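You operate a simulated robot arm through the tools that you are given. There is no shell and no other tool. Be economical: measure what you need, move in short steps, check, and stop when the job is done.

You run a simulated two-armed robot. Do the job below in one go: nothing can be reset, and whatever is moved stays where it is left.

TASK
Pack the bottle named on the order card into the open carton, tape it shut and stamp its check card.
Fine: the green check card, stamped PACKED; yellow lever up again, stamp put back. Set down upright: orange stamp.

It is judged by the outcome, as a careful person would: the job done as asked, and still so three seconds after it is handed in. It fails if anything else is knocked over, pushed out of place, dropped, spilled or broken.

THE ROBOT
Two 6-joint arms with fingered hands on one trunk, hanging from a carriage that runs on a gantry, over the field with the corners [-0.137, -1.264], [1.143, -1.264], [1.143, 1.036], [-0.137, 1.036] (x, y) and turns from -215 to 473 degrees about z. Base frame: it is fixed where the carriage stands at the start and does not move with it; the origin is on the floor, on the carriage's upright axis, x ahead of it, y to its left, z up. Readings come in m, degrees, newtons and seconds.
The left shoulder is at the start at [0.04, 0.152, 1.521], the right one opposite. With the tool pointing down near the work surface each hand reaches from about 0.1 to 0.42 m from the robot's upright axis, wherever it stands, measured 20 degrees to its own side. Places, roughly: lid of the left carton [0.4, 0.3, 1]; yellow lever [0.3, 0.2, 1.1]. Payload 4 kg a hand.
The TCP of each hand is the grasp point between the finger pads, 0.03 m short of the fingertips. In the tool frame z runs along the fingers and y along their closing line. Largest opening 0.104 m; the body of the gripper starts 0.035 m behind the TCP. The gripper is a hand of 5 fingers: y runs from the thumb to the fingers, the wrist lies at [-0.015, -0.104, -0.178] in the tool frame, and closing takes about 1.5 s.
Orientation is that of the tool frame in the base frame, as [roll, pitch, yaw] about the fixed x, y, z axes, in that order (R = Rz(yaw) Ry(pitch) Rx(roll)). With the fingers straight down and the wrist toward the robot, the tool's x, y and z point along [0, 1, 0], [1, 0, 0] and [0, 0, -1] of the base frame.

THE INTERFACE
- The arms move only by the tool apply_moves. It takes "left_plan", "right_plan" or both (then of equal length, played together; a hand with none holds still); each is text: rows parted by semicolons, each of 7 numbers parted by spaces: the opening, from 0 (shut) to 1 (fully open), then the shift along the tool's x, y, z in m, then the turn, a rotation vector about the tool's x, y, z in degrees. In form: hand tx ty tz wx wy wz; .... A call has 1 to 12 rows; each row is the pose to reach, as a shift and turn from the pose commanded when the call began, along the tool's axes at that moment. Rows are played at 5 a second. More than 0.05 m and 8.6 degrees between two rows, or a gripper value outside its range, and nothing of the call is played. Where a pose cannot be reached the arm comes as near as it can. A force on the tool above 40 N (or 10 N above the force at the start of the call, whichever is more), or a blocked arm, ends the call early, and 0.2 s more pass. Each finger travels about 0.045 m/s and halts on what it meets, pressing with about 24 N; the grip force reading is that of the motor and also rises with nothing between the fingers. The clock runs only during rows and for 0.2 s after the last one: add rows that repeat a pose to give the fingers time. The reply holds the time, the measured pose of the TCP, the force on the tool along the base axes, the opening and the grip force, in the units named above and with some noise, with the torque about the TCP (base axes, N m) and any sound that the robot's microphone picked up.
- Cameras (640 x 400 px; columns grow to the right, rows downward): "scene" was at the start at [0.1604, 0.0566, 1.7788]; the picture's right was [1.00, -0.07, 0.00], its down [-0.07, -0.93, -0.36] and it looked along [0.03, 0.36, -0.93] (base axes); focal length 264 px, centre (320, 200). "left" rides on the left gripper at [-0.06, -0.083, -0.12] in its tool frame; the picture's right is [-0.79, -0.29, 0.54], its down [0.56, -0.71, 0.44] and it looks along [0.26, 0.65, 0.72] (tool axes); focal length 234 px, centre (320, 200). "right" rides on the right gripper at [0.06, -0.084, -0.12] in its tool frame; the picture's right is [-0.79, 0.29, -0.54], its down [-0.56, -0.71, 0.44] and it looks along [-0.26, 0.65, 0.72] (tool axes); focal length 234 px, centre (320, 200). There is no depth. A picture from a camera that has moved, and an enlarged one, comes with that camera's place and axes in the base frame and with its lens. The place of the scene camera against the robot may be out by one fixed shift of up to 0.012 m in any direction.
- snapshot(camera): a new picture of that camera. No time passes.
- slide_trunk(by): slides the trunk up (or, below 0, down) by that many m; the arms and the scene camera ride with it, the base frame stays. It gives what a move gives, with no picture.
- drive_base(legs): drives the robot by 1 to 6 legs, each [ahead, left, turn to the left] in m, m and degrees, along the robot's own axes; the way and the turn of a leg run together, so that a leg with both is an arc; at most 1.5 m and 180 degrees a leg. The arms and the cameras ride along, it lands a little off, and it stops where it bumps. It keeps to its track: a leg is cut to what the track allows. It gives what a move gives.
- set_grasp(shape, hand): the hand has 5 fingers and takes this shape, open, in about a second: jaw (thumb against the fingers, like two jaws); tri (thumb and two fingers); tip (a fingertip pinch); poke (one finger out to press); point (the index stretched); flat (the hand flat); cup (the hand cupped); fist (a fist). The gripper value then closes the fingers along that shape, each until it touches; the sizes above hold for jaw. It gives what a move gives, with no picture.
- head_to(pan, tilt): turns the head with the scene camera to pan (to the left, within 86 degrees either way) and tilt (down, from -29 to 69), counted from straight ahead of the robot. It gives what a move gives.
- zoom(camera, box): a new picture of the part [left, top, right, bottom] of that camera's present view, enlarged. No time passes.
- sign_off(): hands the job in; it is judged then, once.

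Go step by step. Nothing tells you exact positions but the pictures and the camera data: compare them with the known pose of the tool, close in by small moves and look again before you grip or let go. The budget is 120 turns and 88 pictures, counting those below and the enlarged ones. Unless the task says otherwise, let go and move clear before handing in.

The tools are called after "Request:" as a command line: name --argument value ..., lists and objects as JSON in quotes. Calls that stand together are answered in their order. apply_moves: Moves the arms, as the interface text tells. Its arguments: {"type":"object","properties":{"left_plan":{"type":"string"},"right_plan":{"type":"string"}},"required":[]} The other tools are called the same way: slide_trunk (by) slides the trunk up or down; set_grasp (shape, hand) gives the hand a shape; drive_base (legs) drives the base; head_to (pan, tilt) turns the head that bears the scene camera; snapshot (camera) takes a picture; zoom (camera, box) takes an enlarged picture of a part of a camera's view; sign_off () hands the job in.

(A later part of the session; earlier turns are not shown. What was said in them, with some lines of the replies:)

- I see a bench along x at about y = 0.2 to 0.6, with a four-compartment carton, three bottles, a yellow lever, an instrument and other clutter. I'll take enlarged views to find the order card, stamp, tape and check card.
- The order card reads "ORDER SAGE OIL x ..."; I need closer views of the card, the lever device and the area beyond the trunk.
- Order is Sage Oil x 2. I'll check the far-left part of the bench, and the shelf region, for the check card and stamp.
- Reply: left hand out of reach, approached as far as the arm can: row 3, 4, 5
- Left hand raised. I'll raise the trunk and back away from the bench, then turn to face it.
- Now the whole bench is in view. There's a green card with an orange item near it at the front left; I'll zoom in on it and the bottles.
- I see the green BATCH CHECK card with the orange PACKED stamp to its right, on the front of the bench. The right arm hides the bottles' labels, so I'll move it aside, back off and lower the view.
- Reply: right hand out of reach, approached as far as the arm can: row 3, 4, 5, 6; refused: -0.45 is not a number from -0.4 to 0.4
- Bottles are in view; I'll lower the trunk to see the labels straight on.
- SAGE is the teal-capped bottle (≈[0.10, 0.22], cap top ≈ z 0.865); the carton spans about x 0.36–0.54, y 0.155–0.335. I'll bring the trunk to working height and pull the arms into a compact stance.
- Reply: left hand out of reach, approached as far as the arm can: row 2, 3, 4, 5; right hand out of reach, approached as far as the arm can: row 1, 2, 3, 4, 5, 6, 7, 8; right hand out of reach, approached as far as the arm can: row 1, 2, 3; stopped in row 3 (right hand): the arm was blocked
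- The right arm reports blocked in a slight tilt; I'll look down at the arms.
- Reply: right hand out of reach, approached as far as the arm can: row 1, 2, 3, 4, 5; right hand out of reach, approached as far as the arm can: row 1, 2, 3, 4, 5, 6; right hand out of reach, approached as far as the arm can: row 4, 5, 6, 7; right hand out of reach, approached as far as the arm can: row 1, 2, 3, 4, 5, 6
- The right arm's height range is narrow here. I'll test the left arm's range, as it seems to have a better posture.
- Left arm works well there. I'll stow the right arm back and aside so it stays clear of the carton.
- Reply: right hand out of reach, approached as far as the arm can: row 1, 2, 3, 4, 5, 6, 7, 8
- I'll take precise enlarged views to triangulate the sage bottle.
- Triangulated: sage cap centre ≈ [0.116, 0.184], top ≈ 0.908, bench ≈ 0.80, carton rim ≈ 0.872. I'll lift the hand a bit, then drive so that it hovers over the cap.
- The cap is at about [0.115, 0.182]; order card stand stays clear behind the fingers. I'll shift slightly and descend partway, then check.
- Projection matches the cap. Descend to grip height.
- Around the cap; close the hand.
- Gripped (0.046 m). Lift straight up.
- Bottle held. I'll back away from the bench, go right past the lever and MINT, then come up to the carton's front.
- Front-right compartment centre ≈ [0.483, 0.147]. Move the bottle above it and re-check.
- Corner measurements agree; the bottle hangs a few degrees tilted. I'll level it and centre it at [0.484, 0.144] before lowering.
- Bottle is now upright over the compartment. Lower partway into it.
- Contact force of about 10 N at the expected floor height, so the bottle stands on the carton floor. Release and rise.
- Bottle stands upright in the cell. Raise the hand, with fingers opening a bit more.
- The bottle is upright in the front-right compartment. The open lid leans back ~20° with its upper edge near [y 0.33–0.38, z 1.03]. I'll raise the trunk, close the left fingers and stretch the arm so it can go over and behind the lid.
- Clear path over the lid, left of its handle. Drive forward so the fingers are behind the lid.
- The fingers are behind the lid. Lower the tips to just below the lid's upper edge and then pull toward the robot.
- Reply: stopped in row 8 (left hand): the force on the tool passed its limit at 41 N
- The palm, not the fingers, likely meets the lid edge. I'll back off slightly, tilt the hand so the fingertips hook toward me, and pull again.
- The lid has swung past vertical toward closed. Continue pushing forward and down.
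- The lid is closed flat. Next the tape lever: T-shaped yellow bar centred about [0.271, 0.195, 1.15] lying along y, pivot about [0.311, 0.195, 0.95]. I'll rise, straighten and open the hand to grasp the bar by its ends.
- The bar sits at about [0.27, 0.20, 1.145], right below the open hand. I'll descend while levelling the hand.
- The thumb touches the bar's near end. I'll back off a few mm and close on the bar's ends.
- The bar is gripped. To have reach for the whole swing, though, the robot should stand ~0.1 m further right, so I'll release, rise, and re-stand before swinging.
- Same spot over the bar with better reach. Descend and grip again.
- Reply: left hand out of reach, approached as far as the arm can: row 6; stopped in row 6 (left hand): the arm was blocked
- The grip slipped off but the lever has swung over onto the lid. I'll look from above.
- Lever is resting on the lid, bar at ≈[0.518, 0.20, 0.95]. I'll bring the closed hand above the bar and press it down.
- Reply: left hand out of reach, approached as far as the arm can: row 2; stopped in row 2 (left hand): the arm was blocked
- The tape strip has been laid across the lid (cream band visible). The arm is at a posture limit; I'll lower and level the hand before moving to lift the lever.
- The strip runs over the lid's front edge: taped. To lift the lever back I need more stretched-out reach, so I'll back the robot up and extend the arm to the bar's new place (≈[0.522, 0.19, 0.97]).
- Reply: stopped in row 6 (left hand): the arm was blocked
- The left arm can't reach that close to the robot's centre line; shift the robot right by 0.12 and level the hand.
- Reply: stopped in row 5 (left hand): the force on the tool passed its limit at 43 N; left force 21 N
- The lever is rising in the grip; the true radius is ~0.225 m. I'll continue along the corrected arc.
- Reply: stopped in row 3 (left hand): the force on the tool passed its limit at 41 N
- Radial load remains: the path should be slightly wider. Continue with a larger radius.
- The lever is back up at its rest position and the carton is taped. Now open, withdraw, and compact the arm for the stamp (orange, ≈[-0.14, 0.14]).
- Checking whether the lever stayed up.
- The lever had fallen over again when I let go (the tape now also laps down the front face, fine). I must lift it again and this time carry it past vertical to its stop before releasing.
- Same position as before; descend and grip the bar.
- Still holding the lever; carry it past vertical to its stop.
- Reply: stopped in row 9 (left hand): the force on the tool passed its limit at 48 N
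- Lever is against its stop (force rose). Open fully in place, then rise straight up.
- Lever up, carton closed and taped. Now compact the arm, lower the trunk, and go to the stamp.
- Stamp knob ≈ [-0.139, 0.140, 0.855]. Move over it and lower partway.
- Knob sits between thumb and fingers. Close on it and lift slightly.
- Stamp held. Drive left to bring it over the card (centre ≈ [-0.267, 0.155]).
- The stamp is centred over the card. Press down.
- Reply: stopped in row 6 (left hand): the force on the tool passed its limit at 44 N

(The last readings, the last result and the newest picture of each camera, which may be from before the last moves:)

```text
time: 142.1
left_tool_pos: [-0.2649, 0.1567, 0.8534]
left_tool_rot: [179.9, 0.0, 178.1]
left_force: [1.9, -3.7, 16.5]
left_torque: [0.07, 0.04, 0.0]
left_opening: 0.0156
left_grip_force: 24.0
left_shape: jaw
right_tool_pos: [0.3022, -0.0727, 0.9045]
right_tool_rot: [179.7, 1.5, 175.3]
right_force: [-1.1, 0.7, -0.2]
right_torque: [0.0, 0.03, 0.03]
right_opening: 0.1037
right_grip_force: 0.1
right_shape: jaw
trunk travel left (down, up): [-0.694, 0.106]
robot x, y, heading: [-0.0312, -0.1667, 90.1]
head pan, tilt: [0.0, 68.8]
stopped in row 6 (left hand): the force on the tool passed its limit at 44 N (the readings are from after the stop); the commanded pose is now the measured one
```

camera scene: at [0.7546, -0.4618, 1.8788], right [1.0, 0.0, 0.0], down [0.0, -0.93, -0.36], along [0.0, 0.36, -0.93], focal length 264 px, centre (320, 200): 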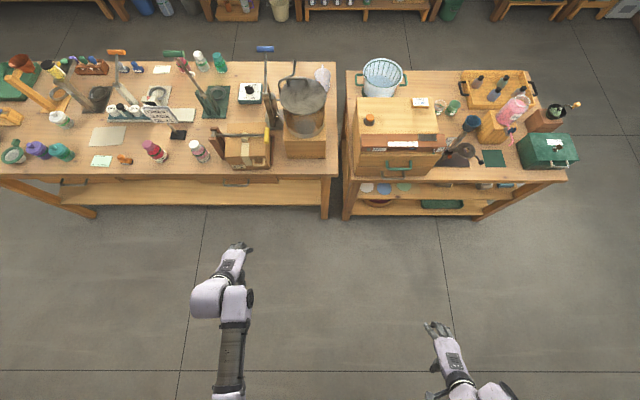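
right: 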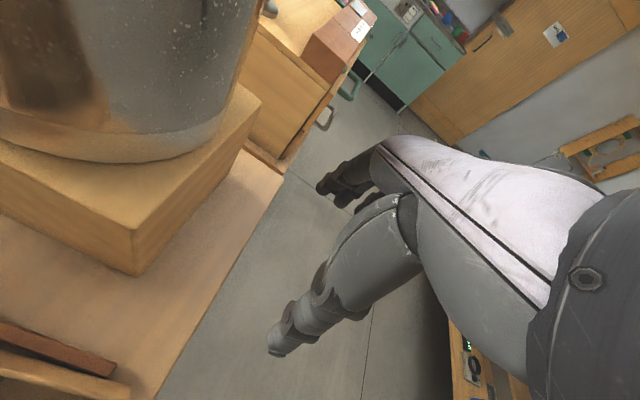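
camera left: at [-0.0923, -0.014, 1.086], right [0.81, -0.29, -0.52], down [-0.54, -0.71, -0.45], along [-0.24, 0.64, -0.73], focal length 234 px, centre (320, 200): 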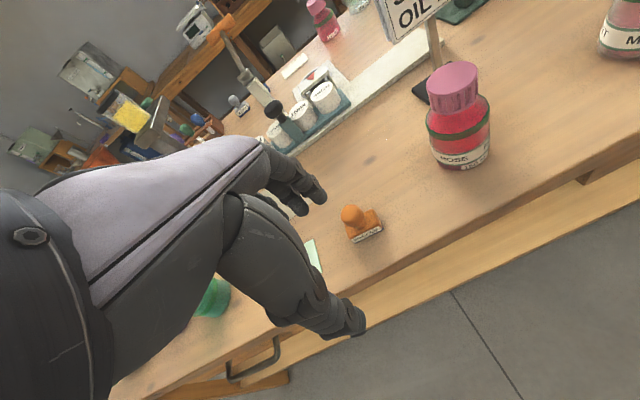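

Pressed firmly (44 N peak). Lift straight up, then carry the stamp back to its place.

Request:
apply_moves --left_plan "0 0 0 -0.01 0 0 0; 0 0 0 -0.025 0 0 0; 0 0 0 -0.045 0 0 0; 0 0 0 -0.045 0 0 0"

Request:
drive_base --legs '[[-0.014, -0.129, 0]]'

Request:
zoom --camera "left" --box '[200, 130, 480, 390]'

```text
time: 143.1
left_tool_pos: [-0.2635, 0.1548, 0.8987]
left_tool_rot: [-180.0, 0.1, 178.1]
left_force: [0.3, 0.3, -0.3]
left_torque: [0.03, 0.0, 0.02]
left_opening: 0.0139
left_grip_force: 23.5
left_shape: jaw
right_tool_pos: [0.3037, -0.0731, 0.9048]
right_tool_rot: [179.6, 1.5, 175.4]
right_force: [-0.5, 0.1, 0.0]
right_torque: [0.02, 0.0, 0.0]
right_opening: 0.1041
right_grip_force: 0.1
right_shape: jaw
trunk travel left (down, up): [-0.694, 0.106]
robot x, y, heading: [-0.0295, -0.1606, 90.2]
head pan, tilt: [0.0, 68.8]
```

```text
time: 144.3
left_tool_pos: [-0.1355, 0.1411, 0.8994]
left_tool_rot: [180.0, -0.1, 178.1]
left_force: [0.1, 0.6, 0.4]
left_torque: [0.03, 0.02, -0.04]
left_opening: 0.014
left_grip_force: 23.8
left_shape: jaw
right_tool_pos: [0.431, -0.0846, 0.9042]
right_tool_rot: [179.8, 1.5, 175.3]
right_force: [0.0, 0.1, -0.2]
right_torque: [0.04, 0.01, 0.01]
right_opening: 0.1044
right_grip_force: 0.0
right_shape: jaw
trunk travel left (down, up): [-0.694, 0.106]
robot x, y, heading: [0.0981, -0.1795, 90.3]
head pan, tilt: [0.0, 68.8]
```

```text
1.54 times, centred on (340, 260) of left
camera zoom: at [-0.0784, 0.0547, 1.0183], right [0.78, -0.31, -0.54], down [-0.58, -0.69, -0.44], along [-0.24, 0.66, -0.72], focal length 360 px, centre (289, 108)
```

zoom: 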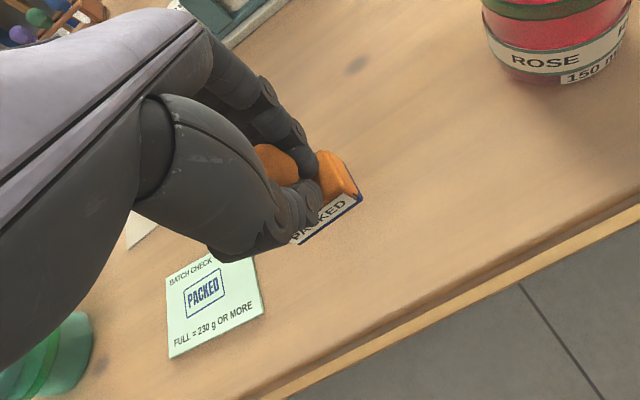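

The card is stamped PACKED. Set the stamp down at its original spot.

Request:
apply_moves --left_plan "0 0 -0.001 0.015 0 0 0; 0 0 -0.001 0.03 0 0 0; 0 0 -0.001 0.037 0 0 0; 0 0 -0.001 0.041 0 0 0; 0 0 -0.001 0.043 0 0 0; 0 0 -0.001 0.043 0 0 0"

```text
time: 145.7
left_tool_pos: [-0.1368, 0.1398, 0.8563]
left_tool_rot: [-180.0, 0.1, 178.1]
left_force: [0.7, 0.0, -1.1]
left_torque: [0.0, 0.01, 0.01]
left_opening: 0.0137
left_grip_force: 24.3
left_shape: jaw
right_tool_pos: [0.4314, -0.0853, 0.9053]
right_tool_rot: [179.7, 1.5, 175.4]
right_force: [0.0, 1.0, 0.2]
right_torque: [-0.02, -0.01, -0.01]
right_opening: 0.1042
right_grip_force: 0.1
right_shape: jaw
trunk travel left (down, up): [-0.694, 0.106]
robot x, y, heading: [0.1011, -0.1765, 90.6]
head pan, tilt: [0.0, 68.8]
```

Request:
apply_moves --left_plan "0 0 0 0.001 0 0 0; 0 0 0 0.002 0 0 0; 0 0 0 0.003 0 0 0; 0 0 0 0.003 0 0 0"

```text
time: 146.7
left_tool_pos: [-0.1376, 0.1405, 0.8537]
left_tool_rot: [179.9, 0.0, 178.0]
left_force: [0.6, 1.3, 3.0]
left_torque: [0.06, 0.06, 0.0]
left_opening: 0.0137
left_grip_force: 24.3
left_shape: jaw
right_tool_pos: [0.4315, -0.0856, 0.9055]
right_tool_rot: [179.7, 1.4, 175.5]
right_force: [0.1, -0.3, 0.2]
right_torque: [-0.03, -0.04, 0.02]
right_opening: 0.104
right_grip_force: 0.1
right_shape: jaw
trunk travel left (down, up): [-0.694, 0.106]
robot x, y, heading: [0.0961, -0.172, 90.0]
head pan, tilt: [0.0, 68.8]
```

Light contact with the bench. Open the fingers and rise.

Request:
apply_moves --left_plan "0.2 0 0 0 0 0 0; 0.4 0 0 0 0 0 0; 0.6 0 0 0 0 0 0; 0.8 0 0 0 0 0 0; 0.8 0 0 0 0 0 0; 0.8 0 0 0 0 0 0; 0.8 0 0 -0.03 0 0 0; 0.8 0 0 -0.06 0 0 0; 0.8 0 0 -0.1 0 0 0; 0.8 0 0 -0.1 0 0 0"

Request:
drive_base --legs '[[-0.3, 0, 0]]'

Request:
snapshot --camera "scene"

```text
time: 148.9
left_tool_pos: [-0.1355, 0.1398, 0.9522]
left_tool_rot: [180.0, 0.0, 178.1]
left_force: [-0.9, 0.1, 0.0]
left_torque: [-0.01, -0.02, -0.02]
left_opening: 0.0831
left_grip_force: 0.0
left_shape: jaw
right_tool_pos: [0.4303, -0.0861, 0.9052]
right_tool_rot: [179.7, 1.5, 175.5]
right_force: [0.5, 1.0, 0.7]
right_torque: [-0.04, -0.01, -0.03]
right_opening: 0.1039
right_grip_force: 0.0
right_shape: jaw
trunk travel left (down, up): [-0.694, 0.106]
robot x, y, heading: [0.0961, -0.1785, 90.0]
head pan, tilt: [0.0, 68.8]
```

```text
time: 151.0
left_tool_pos: [-0.1357, -0.1611, 0.953]
left_tool_rot: [-179.9, 0.0, 178.4]
left_force: [1.2, -0.1, -0.2]
left_torque: [0.02, 0.02, 0.01]
left_opening: 0.083
left_grip_force: 0.0
left_shape: jaw
right_tool_pos: [0.4321, -0.3845, 0.905]
right_tool_rot: [179.8, 1.5, 175.8]
right_force: [0.0, 0.3, -1.0]
right_torque: [0.05, 0.01, 0.02]
right_opening: 0.1038
right_grip_force: 0.0
right_shape: jaw
trunk travel left (down, up): [-0.694, 0.106]
robot x, y, heading: [0.0989, -0.476, 90.5]
head pan, tilt: [0.0, 68.8]
```

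```text
4 pictures are left
camera scene: at [0.0934, -0.2609, 1.7788], right [1.0, 0.01, 0.0], down [0.01, -0.93, -0.36], along [0.0, 0.36, -0.93], focal length 264 px, centre (320, 200)
```

scene: 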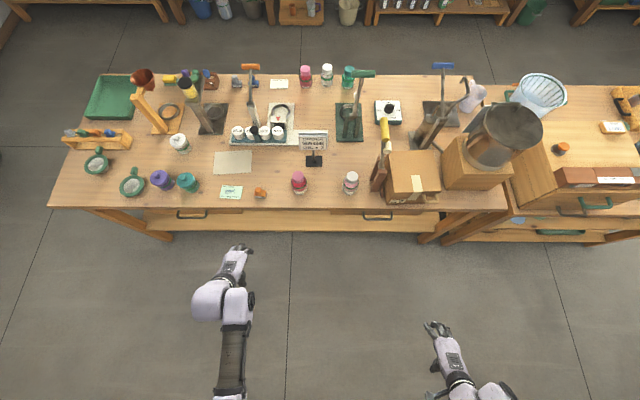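

Request:
zoom --camera "scene" --box '[210, 100, 450, 220]'

```text
2.67 times, centred on (330, 160) of scene
camera zoom: at [0.0934, -0.2609, 1.7788], right [1.0, 0.01, 0.0], down [0.01, -0.93, -0.36], along [0.0, 0.36, -0.93], focal length 704 px, centre (293, 307)
```

zoom: 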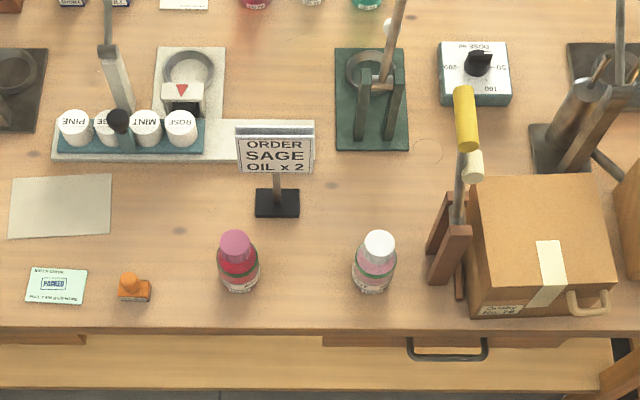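

The carton is closed and taped, the yellow lever is up, the card reads PACKED, and the stamp stands upright in its place. Both hands are clear, so I'm handing in.

Request:
sign_off

```text
The job is handed in.
```

The job is handed in: one SAGE bottle is in the carton, the carton is taped shut, the green card is stamped PACKED, the lever is up and the orange stamp is back in its place, upright.

- **Quantity:** the order card reads "SAGE OIL x 2". I packed one, because the task says "the bottle" and only one bottle showed a SAGE label.
- **Lever:** it fell back down once when I let go, so I lifted it again and left it against its stop.
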